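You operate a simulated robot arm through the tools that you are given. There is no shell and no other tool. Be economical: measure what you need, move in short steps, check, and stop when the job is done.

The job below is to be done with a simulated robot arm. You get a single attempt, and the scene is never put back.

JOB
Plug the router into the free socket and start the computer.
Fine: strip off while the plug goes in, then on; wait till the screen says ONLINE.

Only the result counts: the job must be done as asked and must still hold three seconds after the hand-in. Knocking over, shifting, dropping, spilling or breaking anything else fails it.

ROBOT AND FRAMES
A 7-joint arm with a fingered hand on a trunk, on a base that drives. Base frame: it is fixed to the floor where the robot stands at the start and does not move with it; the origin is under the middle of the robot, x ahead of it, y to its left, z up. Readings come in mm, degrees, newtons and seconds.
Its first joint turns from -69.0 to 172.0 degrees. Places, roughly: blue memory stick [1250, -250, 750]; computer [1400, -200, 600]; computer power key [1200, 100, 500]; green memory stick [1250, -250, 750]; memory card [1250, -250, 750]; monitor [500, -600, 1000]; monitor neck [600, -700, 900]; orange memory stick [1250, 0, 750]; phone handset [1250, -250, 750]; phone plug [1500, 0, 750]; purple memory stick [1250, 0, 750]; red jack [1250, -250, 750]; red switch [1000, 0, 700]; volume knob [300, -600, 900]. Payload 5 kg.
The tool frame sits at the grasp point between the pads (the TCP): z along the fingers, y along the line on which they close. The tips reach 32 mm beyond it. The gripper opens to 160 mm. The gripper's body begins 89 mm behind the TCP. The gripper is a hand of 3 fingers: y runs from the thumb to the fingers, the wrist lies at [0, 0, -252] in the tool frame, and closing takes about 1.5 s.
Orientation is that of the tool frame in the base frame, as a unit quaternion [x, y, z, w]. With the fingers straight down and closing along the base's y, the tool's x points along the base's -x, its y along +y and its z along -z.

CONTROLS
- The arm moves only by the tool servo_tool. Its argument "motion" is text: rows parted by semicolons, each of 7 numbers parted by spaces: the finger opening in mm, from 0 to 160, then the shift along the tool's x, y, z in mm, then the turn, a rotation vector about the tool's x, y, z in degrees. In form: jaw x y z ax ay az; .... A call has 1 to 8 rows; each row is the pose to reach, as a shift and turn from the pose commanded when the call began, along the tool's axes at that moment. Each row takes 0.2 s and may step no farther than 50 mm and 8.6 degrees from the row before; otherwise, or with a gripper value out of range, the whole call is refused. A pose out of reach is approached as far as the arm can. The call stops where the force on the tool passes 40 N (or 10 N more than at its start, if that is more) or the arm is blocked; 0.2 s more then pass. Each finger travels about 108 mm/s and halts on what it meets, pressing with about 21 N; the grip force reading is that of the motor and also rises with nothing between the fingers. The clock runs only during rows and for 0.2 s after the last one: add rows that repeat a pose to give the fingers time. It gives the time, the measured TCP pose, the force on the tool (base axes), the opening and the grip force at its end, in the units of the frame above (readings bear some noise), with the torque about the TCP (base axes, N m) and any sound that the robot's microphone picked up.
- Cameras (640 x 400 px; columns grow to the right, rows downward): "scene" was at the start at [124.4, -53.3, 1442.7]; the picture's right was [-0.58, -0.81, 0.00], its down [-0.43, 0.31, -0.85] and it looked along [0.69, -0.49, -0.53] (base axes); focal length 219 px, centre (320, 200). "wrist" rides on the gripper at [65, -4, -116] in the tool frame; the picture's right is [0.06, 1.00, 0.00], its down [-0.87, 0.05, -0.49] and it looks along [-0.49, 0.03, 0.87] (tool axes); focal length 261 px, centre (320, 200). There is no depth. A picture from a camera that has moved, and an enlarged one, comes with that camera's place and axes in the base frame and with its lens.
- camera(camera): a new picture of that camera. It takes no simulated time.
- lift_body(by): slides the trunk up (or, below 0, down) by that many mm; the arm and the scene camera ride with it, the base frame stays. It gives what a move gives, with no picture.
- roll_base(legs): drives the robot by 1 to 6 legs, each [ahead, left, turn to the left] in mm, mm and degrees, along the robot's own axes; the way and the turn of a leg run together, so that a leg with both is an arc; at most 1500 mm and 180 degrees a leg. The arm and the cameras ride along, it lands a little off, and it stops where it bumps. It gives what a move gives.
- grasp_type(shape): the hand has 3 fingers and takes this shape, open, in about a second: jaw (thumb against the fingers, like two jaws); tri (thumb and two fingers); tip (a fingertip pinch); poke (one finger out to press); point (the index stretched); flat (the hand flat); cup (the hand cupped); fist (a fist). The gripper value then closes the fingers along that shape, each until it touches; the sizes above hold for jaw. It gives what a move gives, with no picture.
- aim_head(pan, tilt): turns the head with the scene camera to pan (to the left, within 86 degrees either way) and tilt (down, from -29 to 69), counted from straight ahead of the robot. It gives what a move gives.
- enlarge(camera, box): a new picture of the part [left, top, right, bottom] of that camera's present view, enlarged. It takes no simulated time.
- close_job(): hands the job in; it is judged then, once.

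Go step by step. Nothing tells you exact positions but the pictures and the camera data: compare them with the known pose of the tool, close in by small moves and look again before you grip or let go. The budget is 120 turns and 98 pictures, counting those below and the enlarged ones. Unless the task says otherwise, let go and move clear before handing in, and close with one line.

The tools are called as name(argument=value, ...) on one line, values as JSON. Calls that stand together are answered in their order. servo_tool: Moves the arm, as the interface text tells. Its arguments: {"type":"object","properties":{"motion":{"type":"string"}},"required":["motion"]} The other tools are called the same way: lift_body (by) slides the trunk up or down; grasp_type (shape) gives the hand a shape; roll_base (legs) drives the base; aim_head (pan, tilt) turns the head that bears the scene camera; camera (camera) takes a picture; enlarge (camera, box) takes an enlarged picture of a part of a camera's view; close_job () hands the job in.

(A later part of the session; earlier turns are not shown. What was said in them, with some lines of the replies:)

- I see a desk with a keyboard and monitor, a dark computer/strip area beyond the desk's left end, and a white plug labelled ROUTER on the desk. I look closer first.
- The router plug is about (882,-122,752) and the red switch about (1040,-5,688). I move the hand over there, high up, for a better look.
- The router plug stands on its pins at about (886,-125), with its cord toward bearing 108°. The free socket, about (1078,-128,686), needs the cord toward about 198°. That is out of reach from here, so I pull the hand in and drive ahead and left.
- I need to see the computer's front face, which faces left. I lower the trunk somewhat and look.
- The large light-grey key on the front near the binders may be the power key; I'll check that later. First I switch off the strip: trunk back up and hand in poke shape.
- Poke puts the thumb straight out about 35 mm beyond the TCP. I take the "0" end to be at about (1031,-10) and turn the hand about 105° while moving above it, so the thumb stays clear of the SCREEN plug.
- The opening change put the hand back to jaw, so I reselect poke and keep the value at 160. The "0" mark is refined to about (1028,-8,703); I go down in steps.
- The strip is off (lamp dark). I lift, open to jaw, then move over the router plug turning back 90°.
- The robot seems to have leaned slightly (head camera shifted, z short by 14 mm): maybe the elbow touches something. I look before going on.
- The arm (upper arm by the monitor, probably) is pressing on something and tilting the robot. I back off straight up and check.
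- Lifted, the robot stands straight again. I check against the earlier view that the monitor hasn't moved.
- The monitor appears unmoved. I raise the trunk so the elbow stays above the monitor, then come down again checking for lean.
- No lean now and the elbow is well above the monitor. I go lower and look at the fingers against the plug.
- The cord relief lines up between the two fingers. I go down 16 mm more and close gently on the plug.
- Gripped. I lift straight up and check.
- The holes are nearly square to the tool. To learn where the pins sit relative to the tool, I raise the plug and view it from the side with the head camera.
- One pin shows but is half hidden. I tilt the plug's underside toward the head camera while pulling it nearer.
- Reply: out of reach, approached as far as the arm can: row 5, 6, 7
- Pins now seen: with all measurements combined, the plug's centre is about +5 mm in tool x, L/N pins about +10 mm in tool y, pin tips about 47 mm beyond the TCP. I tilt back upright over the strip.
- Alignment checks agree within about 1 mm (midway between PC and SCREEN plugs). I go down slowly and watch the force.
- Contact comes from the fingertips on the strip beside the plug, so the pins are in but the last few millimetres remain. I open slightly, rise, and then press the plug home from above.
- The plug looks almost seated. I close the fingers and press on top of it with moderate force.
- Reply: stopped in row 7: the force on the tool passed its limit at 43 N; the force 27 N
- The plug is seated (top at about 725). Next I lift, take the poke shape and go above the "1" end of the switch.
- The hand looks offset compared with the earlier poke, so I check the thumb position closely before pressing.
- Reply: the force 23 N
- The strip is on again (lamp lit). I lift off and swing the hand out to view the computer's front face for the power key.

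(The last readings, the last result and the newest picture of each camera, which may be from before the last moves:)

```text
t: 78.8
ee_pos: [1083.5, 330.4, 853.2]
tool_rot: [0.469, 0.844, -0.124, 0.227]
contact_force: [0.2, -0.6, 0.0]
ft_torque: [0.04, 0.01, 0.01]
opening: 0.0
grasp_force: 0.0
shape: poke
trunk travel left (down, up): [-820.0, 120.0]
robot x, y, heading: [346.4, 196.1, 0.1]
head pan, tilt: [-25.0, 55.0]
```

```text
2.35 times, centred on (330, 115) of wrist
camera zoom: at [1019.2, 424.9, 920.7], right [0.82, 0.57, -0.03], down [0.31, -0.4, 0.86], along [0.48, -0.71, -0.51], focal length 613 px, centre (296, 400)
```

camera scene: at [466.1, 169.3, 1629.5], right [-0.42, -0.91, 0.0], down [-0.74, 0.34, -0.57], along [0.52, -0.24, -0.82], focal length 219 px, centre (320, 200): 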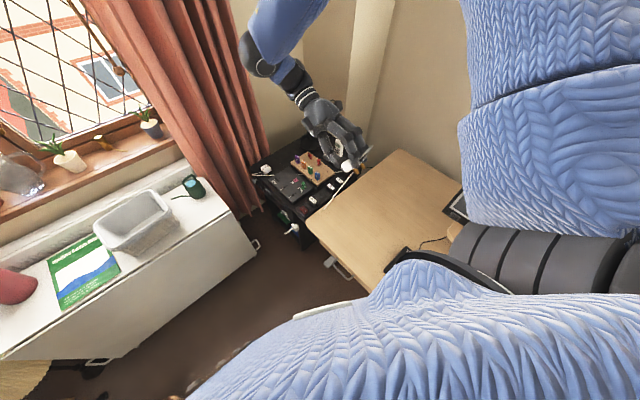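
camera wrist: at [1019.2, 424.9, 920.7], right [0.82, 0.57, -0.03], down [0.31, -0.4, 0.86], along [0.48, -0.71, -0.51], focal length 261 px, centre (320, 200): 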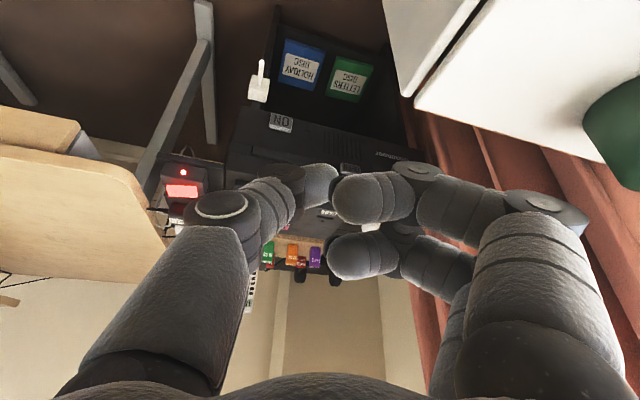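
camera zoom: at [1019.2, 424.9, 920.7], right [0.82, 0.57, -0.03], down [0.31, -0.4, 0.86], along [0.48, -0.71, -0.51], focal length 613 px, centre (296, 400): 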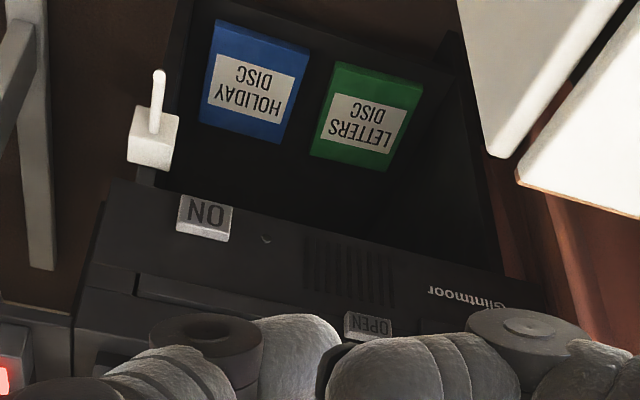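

The key labelled ON is the power key, at about (1159,74,525) on the front face. I turn the hand so the thumb clears the face and bring it into the gap in front, still high.

servo_tool(motion="160 -17 -9 26 3 0 5.2;160 -34 -18 52 6 0 10.4;160 -50 -27 78 9 0 15.6;160 -67 -36 103 12 0 20.7;160 -84 -45 129 12 0 20.7")

lift_body(by=-150)

camera(camera="wrist")

camera(camera="scene")

```text
t: 80.0
ee_pos: [1116.3, 192.9, 780.0]
tool_rot: [0.634, 0.729, -0.168, 0.196]
contact_force: [0.9, 0.5, 0.2]
ft_torque: [0.03, 0.04, 0.02]
opening: 0.2
grasp_force: 0.1
shape: poke
trunk travel left (down, up): [-820.0, 120.0]
robot x, y, heading: [347.6, 199.3, 0.3]
head pan, tilt: [-25.0, 55.0]
```

```text
t: 81.8
ee_pos: [1115.6, 192.6, 632.7]
tool_rot: [0.634, 0.729, -0.168, 0.195]
contact_force: [-0.2, 0.5, -0.6]
ft_torque: [0.02, -0.02, -0.03]
opening: 0.1
grasp_force: 0.1
shape: poke
trunk travel left (down, up): [-670.0, 270.0]
robot x, y, heading: [348.0, 196.5, -0.0]
head pan, tilt: [-25.0, 55.0]
```

```text
20 pictures are left
camera wrist: at [1096.6, 304.3, 699.0], right [0.98, 0.19, -0.03], down [0.12, -0.5, 0.86], along [0.15, -0.85, -0.51], focal length 261 px, centre (320, 200)
```

wrist: 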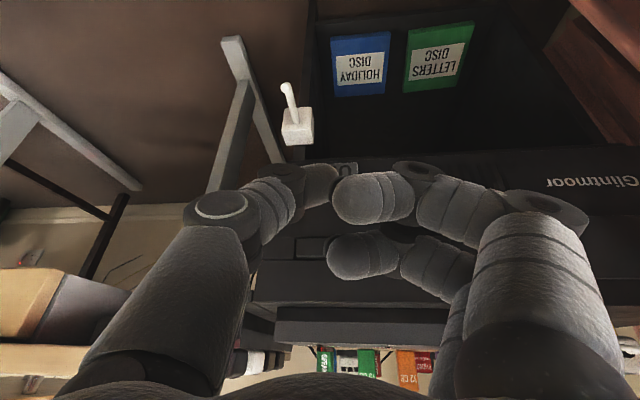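

```text
19 pictures are left
camera scene: at [465.3, 168.2, 1479.5], right [-0.42, -0.91, 0.0], down [-0.74, 0.34, -0.57], along [0.52, -0.24, -0.82], focal length 219 px, centre (320, 200)
```

scene: 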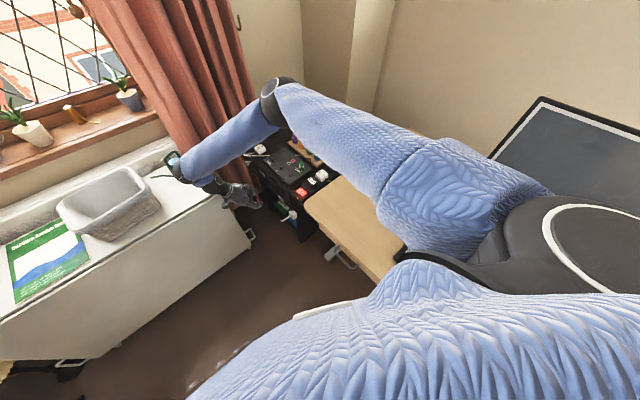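

servo_tool(motion="160 -3 4 26 0 0 0;160 -6 8 52 0 0 0;160 -9 12 78 0 0 0;160 -13 16 100 0 0 0;160 -13 16 100 0 0 0")

enlarge(camera="wrist", box=[220, 80, 460, 250])

enlarge(camera="scene", box=[215, 150, 325, 260])

```text
t: 83.0
ee_pos: [1142.7, 134.5, 550.7]
tool_rot: [0.634, 0.729, -0.169, 0.197]
contact_force: [-0.2, 0.3, -0.3]
ft_torque: [0.03, 0.01, -0.01]
opening: 0.2
grasp_force: 0.1
shape: poke
trunk travel left (down, up): [-670.0, 270.0]
robot x, y, heading: [348.9, 201.0, 0.1]
head pan, tilt: [-25.0, 55.0]
```

```text
2.35 times, centred on (340, 165) of wrist
camera zoom: at [1121.7, 245.8, 618.4], right [0.98, 0.19, -0.03], down [0.12, -0.5, 0.86], along [0.15, -0.85, -0.51], focal length 613 px, centre (273, 282)
```

zoom: 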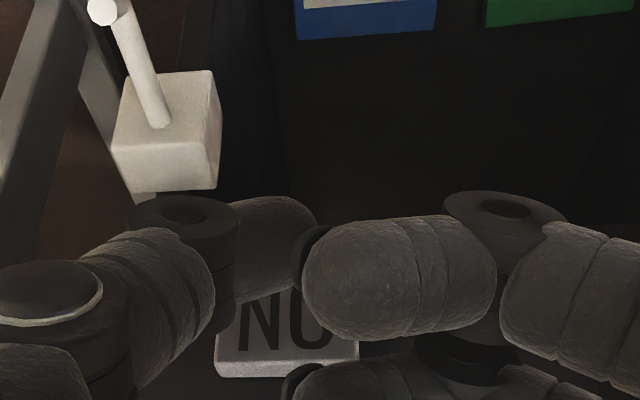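

```text
3.64 times, centred on (270, 205) of scene
camera zoom: at [465.3, 168.3, 1479.4], right [-0.42, -0.91, 0.0], down [-0.74, 0.34, -0.57], along [0.52, -0.24, -0.82], focal length 797 px, centre (502, 182)
```

zoom: 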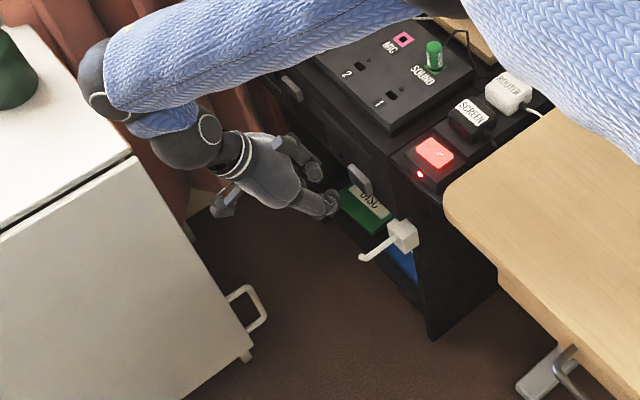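

The thumb tip is about 40 mm in front of the ON key and level with it. I press toward the face in small steps.

servo_tool(motion="160 -16 -1 7.4 0 0 0;160 -24 -1.3 11 0 0 0;160 -30 -1.6 14 0 0 0;160 -34 -1.8 15.7 0 0 0")

enlarge(camera="wrist", box=[220, 80, 460, 250])

```text
t: 84.0
ee_pos: [1145.0, 97.6, 554.2]
tool_rot: [0.634, 0.729, -0.168, 0.196]
contact_force: [-0.3, 1.5, 0.0]
ft_torque: [0.05, 0.01, 0.02]
opening: 0.0
grasp_force: 0.0
shape: poke
trunk travel left (down, up): [-670.0, 270.0]
robot x, y, heading: [350.6, 199.8, 0.2]
head pan, tilt: [-25.0, 55.0]
heard: click
```

```text
2.35 times, centred on (340, 165) of wrist
camera zoom: at [1124.3, 209.6, 621.7], right [0.98, 0.19, -0.03], down [0.12, -0.5, 0.86], along [0.15, -0.85, -0.51], focal length 613 px, centre (273, 282)
```

zoom: 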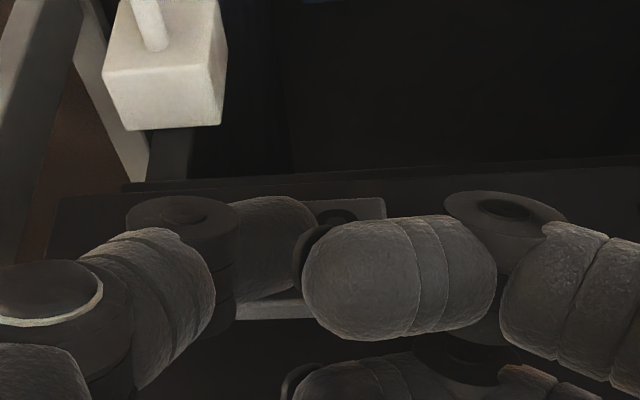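

A click was heard, so the key was pressed. I back off the same way, raise the hand, and then look at the screen.

servo_tool(motion="160 16 1 -7.4 0 0 0;160 34 2 -16 0 0 0;160 40 -4 -45 0 0 0;160 44 -10 -85 0 0 0;160 47 -18 -120 0 0 0")

lift_body(by=150)

aim_head(pan=-75, tilt=35)

camera(camera="scene")

```text
t: 85.2
ee_pos: [1113.9, 191.1, 636.4]
tool_rot: [0.634, 0.728, -0.169, 0.196]
contact_force: [-1.0, 0.2, -0.1]
ft_torque: [-0.06, 0.0, 0.01]
opening: 0.0
grasp_force: 0.2
shape: poke
trunk travel left (down, up): [-670.0, 270.0]
robot x, y, heading: [347.9, 200.0, 0.3]
head pan, tilt: [-25.0, 55.0]
```

```text
t: 86.9
ee_pos: [1116.5, 191.8, 785.8]
tool_rot: [0.634, 0.729, -0.168, 0.195]
contact_force: [0.1, -0.9, -0.1]
ft_torque: [-0.03, 0.04, 0.01]
opening: 0.2
grasp_force: 0.1
shape: poke
trunk travel left (down, up): [-820.0, 120.0]
robot x, y, heading: [349.5, 199.9, 0.1]
head pan, tilt: [-25.0, 55.0]
```

```text
t: 88.1
ee_pos: [1115.3, 193.2, 785.1]
tool_rot: [0.634, 0.729, -0.168, 0.196]
contact_force: [-1.1, 0.4, -0.6]
ft_torque: [0.01, -0.02, 0.01]
opening: 0.0
grasp_force: 0.1
shape: poke
trunk travel left (down, up): [-820.0, 120.0]
robot x, y, heading: [348.0, 197.6, 0.1]
head pan, tilt: [-75.0, 35.0]
```

```text
15 pictures are left
camera scene: at [423.2, 113.5, 1657.6], right [-0.96, -0.26, 0.0], down [-0.15, 0.55, -0.82], along [0.21, -0.79, -0.57], focal length 219 px, centre (320, 200)
```

scene: 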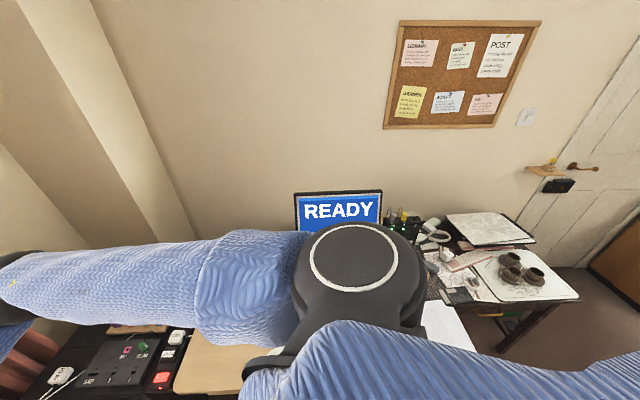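

The screen says READY; I wait for ONLINE.

servo_tool(motion="160 0 0 0 0 0 0;160 0 0 0 0 0 0;160 0 0 0 0 0 0;160 0 0 0 0 0 0;160 0 0 0 0 0 0;160 0 0 0 0 0 0;160 0 0 0 0 0 0;160 0 0 0 0 0 0")

servo_tool(motion="160 0 0 0 0 0 0;160 0 0 0 0 0 0;160 0 0 0 0 0 0;160 0 0 0 0 0 0;160 0 0 0 0 0 0;160 0 0 0 0 0 0;160 0 0 0 0 0 0;160 0 0 0 0 0 0")

servo_tool(motion="160 0 0 0 0 0 0;160 0 0 0 0 0 0;160 0 0 0 0 0 0;160 0 0 0 0 0 0;160 0 0 0 0 0 0;160 0 0 0 0 0 0;160 0 0 0 0 0 0;160 0 0 0 0 0 0")

camera(camera="scene")

```text
t: 89.9
ee_pos: [1115.6, 192.6, 785.7]
tool_rot: [0.634, 0.729, -0.168, 0.196]
contact_force: [0.6, 0.1, 0.0]
ft_torque: [0.02, 0.01, 0.01]
opening: 0.0
grasp_force: 0.0
shape: poke
trunk travel left (down, up): [-820.0, 120.0]
robot x, y, heading: [345.3, 199.0, 0.2]
head pan, tilt: [-75.0, 35.0]
```

```text
t: 91.7
ee_pos: [1114.9, 192.1, 786.1]
tool_rot: [0.634, 0.729, -0.168, 0.195]
contact_force: [-0.1, -0.4, -0.5]
ft_torque: [0.02, 0.01, 0.02]
opening: 0.0
grasp_force: 0.1
shape: poke
trunk travel left (down, up): [-820.0, 120.0]
robot x, y, heading: [351.0, 201.3, 0.2]
head pan, tilt: [-75.0, 35.0]
```

```text
t: 93.5
ee_pos: [1115.1, 191.3, 786.3]
tool_rot: [0.634, 0.729, -0.168, 0.196]
contact_force: [0.1, 0.0, 0.3]
ft_torque: [0.0, -0.01, 0.03]
opening: 0.0
grasp_force: 0.1
shape: poke
trunk travel left (down, up): [-820.0, 120.0]
robot x, y, heading: [349.1, 204.3, 0.2]
head pan, tilt: [-75.0, 35.0]
```

```text
14 pictures are left
camera scene: at [423.2, 113.5, 1657.6], right [-0.97, -0.26, 0.0], down [-0.15, 0.55, -0.82], along [0.21, -0.79, -0.57], focal length 219 px, centre (320, 200)
```

scene: 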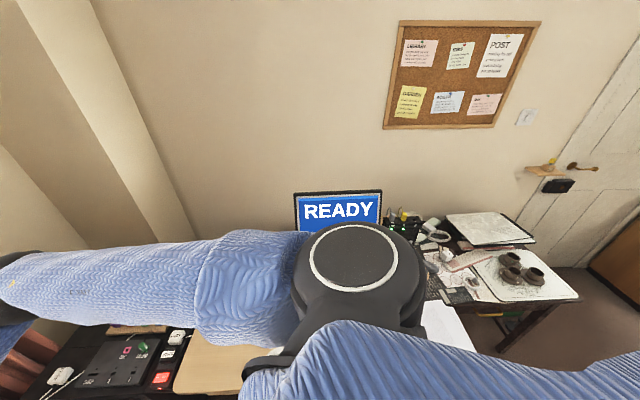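

servo_tool(motion="160 0 0 0 0 0 0;160 0 0 0 0 0 0;160 0 0 0 0 0 0;160 0 0 0 0 0 0;160 0 0 0 0 0 0;160 0 0 0 0 0 0;160 0 0 0 0 0 0;160 0 0 0 0 0 0")

servo_tool(motion="160 0 0 0 0 0 0;160 0 0 0 0 0 0;160 0 0 0 0 0 0;160 0 0 0 0 0 0;160 0 0 0 0 0 0;160 0 0 0 0 0 0;160 0 0 0 0 0 0;160 0 0 0 0 0 0")

servo_tool(motion="160 0 0 0 0 0 0;160 0 0 0 0 0 0;160 0 0 0 0 0 0;160 0 0 0 0 0 0;160 0 0 0 0 0 0;160 0 0 0 0 0 0;160 0 0 0 0 0 0;160 0 0 0 0 0 0")

servo_tool(motion="160 0 0 0 0 0 0;160 0 0 0 0 0 0;160 0 0 0 0 0 0;160 0 0 0 0 0 0;160 0 0 0 0 0 0;160 0 0 0 0 0 0;160 0 0 0 0 0 0;160 0 0 0 0 0 0")

enlarge(camera="scene", box=[270, 170, 470, 300])

```text
t: 95.3
ee_pos: [1114.8, 192.7, 787.7]
tool_rot: [0.635, 0.728, -0.168, 0.196]
contact_force: [0.2, -0.6, -0.2]
ft_torque: [0.02, -0.01, -0.01]
opening: 0.0
grasp_force: 0.1
shape: poke
trunk travel left (down, up): [-820.0, 120.0]
robot x, y, heading: [349.5, 199.3, 0.2]
head pan, tilt: [-75.0, 35.0]
```

```text
t: 97.1
ee_pos: [1116.1, 191.4, 784.6]
tool_rot: [0.634, 0.729, -0.168, 0.196]
contact_force: [0.2, -0.6, -0.2]
ft_torque: [0.0, -0.05, 0.02]
opening: 0.0
grasp_force: 0.1
shape: poke
trunk travel left (down, up): [-820.0, 120.0]
robot x, y, heading: [350.3, 199.1, 0.3]
head pan, tilt: [-75.0, 35.0]
```

```text
t: 98.9
ee_pos: [1115.2, 192.3, 785.4]
tool_rot: [0.634, 0.729, -0.168, 0.196]
contact_force: [0.2, 1.1, 0.2]
ft_torque: [0.0, -0.02, 0.0]
opening: 0.0
grasp_force: 0.2
shape: poke
trunk travel left (down, up): [-820.0, 120.0]
robot x, y, heading: [350.5, 202.6, 0.3]
head pan, tilt: [-75.0, 35.0]
```

```text
t: 100.7
ee_pos: [1114.2, 192.6, 785.4]
tool_rot: [0.634, 0.729, -0.167, 0.195]
contact_force: [0.4, -0.5, 0.1]
ft_torque: [-0.02, -0.01, -0.02]
opening: 0.1
grasp_force: 0.0
shape: poke
trunk travel left (down, up): [-820.0, 120.0]
robot x, y, heading: [348.9, 196.9, 0.1]
head pan, tilt: [-75.0, 35.0]
```

```text
3.08 times, centred on (370, 235) of scene
camera zoom: at [423.2, 113.5, 1657.6], right [-0.97, -0.26, 0.0], down [-0.15, 0.55, -0.82], along [0.21, -0.79, -0.57], focal length 675 px, centre (166, 92)
```

zoom: 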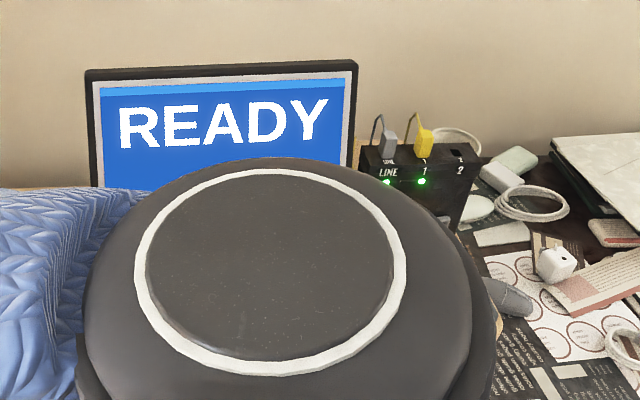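

The router's LEDs (LINE and 1) are lit, so it has power. I wait longer.

servo_tool(motion="160 0 0 0 0 0 0;160 0 0 0 0 0 0;160 0 0 0 0 0 0;160 0 0 0 0 0 0;160 0 0 0 0 0 0;160 0 0 0 0 0 0;160 0 0 0 0 0 0;160 0 0 0 0 0 0")

servo_tool(motion="160 0 0 0 0 0 0;160 0 0 0 0 0 0;160 0 0 0 0 0 0;160 0 0 0 0 0 0;160 0 0 0 0 0 0;160 0 0 0 0 0 0;160 0 0 0 0 0 0;160 0 0 0 0 0 0")

servo_tool(motion="160 0 0 0 0 0 0;160 0 0 0 0 0 0;160 0 0 0 0 0 0;160 0 0 0 0 0 0;160 0 0 0 0 0 0;160 0 0 0 0 0 0;160 0 0 0 0 0 0;160 0 0 0 0 0 0")

servo_tool(motion="160 0 0 0 0 0 0;160 0 0 0 0 0 0;160 0 0 0 0 0 0;160 0 0 0 0 0 0;160 0 0 0 0 0 0;160 0 0 0 0 0 0;160 0 0 0 0 0 0;160 0 0 0 0 0 0")

servo_tool(motion="160 0 0 0 0 0 0;160 0 0 0 0 0 0;160 0 0 0 0 0 0;160 0 0 0 0 0 0;160 0 0 0 0 0 0;160 0 0 0 0 0 0;160 0 0 0 0 0 0;160 0 0 0 0 0 0")

enlarge(camera="scene", box=[270, 170, 470, 300])

```text
t: 102.5
ee_pos: [1115.0, 192.0, 786.7]
tool_rot: [0.634, 0.729, -0.169, 0.196]
contact_force: [0.0, -0.3, -0.7]
ft_torque: [-0.03, -0.02, -0.01]
opening: 0.1
grasp_force: 0.0
shape: poke
trunk travel left (down, up): [-820.0, 120.0]
robot x, y, heading: [346.5, 198.9, 0.4]
head pan, tilt: [-75.0, 35.0]
```

```text
t: 104.3
ee_pos: [1115.0, 191.6, 785.2]
tool_rot: [0.634, 0.729, -0.168, 0.196]
contact_force: [-0.9, -0.2, 0.1]
ft_torque: [-0.01, -0.02, -0.01]
opening: 0.0
grasp_force: 0.1
shape: poke
trunk travel left (down, up): [-820.0, 120.0]
robot x, y, heading: [350.3, 200.4, 0.4]
head pan, tilt: [-75.0, 35.0]
```

```text
t: 106.1
ee_pos: [1115.7, 191.5, 785.1]
tool_rot: [0.634, 0.729, -0.168, 0.195]
contact_force: [0.2, -0.2, -0.4]
ft_torque: [0.01, -0.01, 0.02]
opening: 0.0
grasp_force: 0.1
shape: poke
trunk travel left (down, up): [-820.0, 120.0]
robot x, y, heading: [350.1, 200.9, 0.2]
head pan, tilt: [-75.0, 35.0]
```

```text
t: 107.9
ee_pos: [1115.4, 191.6, 785.7]
tool_rot: [0.634, 0.729, -0.168, 0.196]
contact_force: [-0.5, 0.1, -0.4]
ft_torque: [-0.02, 0.0, -0.02]
opening: 0.0
grasp_force: 0.1
shape: poke
trunk travel left (down, up): [-820.0, 120.0]
robot x, y, heading: [343.0, 197.5, 0.2]
head pan, tilt: [-75.0, 35.0]
```

```text
t: 109.7
ee_pos: [1115.6, 192.3, 785.3]
tool_rot: [0.634, 0.729, -0.168, 0.197]
contact_force: [0.6, 0.1, 0.0]
ft_torque: [0.02, -0.03, 0.03]
opening: 0.0
grasp_force: 0.1
shape: poke
trunk travel left (down, up): [-820.0, 120.0]
robot x, y, heading: [353.1, 200.4, 0.2]
head pan, tilt: [-75.0, 35.0]
```

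```text
3.08 times, centred on (370, 235) of scene
camera zoom: at [423.2, 113.5, 1657.6], right [-0.97, -0.26, 0.0], down [-0.15, 0.55, -0.82], along [0.21, -0.79, -0.57], focal length 675 px, centre (166, 92)
```

zoom: 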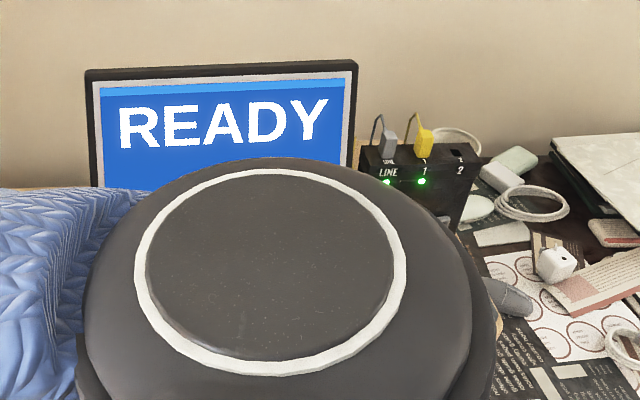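

The lower part of the screen is hidden by the robot's shoulder. I back the robot away for a full view of it.

roll_base(legs=[[-400, 0, 0]])

aim_head(pan=-52, tilt=35)

camera(camera="scene")

```text
t: 112.2
ee_pos: [714.0, 189.0, 786.2]
tool_rot: [0.635, 0.729, -0.167, 0.196]
contact_force: [-0.3, -0.3, 0.3]
ft_torque: [-0.03, -0.01, -0.02]
opening: 0.0
grasp_force: 0.0
shape: poke
trunk travel left (down, up): [-820.0, 120.0]
robot x, y, heading: [-55.5, 202.1, 0.3]
head pan, tilt: [-75.0, 35.0]
```

```text
t: 113.1
ee_pos: [712.8, 190.1, 784.7]
tool_rot: [0.634, 0.729, -0.169, 0.196]
contact_force: [-0.2, -0.2, 0.1]
ft_torque: [0.0, -0.02, 0.01]
opening: 0.0
grasp_force: 0.0
shape: poke
trunk travel left (down, up): [-820.0, 120.0]
robot x, y, heading: [-53.0, 202.9, -0.1]
head pan, tilt: [-52.0, 35.0]
```

```text
11 pictures are left
camera scene: at [52.9, 128.0, 1657.6], right [-0.79, -0.62, 0.0], down [-0.35, 0.45, -0.82], along [0.5, -0.65, -0.57], focal length 219 px, centre (320, 200)
```

scene: 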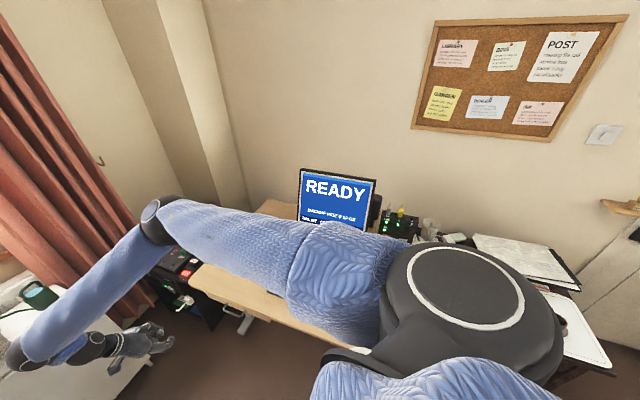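

enlarge(camera="scene", box=[290, 160, 420, 245])

```text
4.71 times, centred on (355, 202) of scene
camera zoom: at [52.9, 128.0, 1657.6], right [-0.79, -0.62, 0.0], down [-0.35, 0.45, -0.82], along [0.5, -0.65, -0.57], focal length 1032 px, centre (155, 188)
```

zoom: 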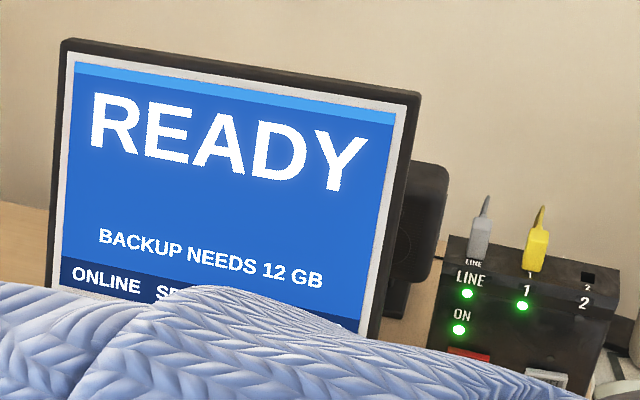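

The status bar at the bottom of the screen says ONLINE. The router plug is in, the strip and computer are on, and the hand is clear, so I hand in.

close_job()

```text
The job is handed in.
```

The router is plugged into the free socket (strip off while the plug went in, then on again), the computer is started, and the screen says ONLINE. Early on the arm leaned on something near the monitor; the monitor looked unmoved afterwards, but I only judged that from pictures.
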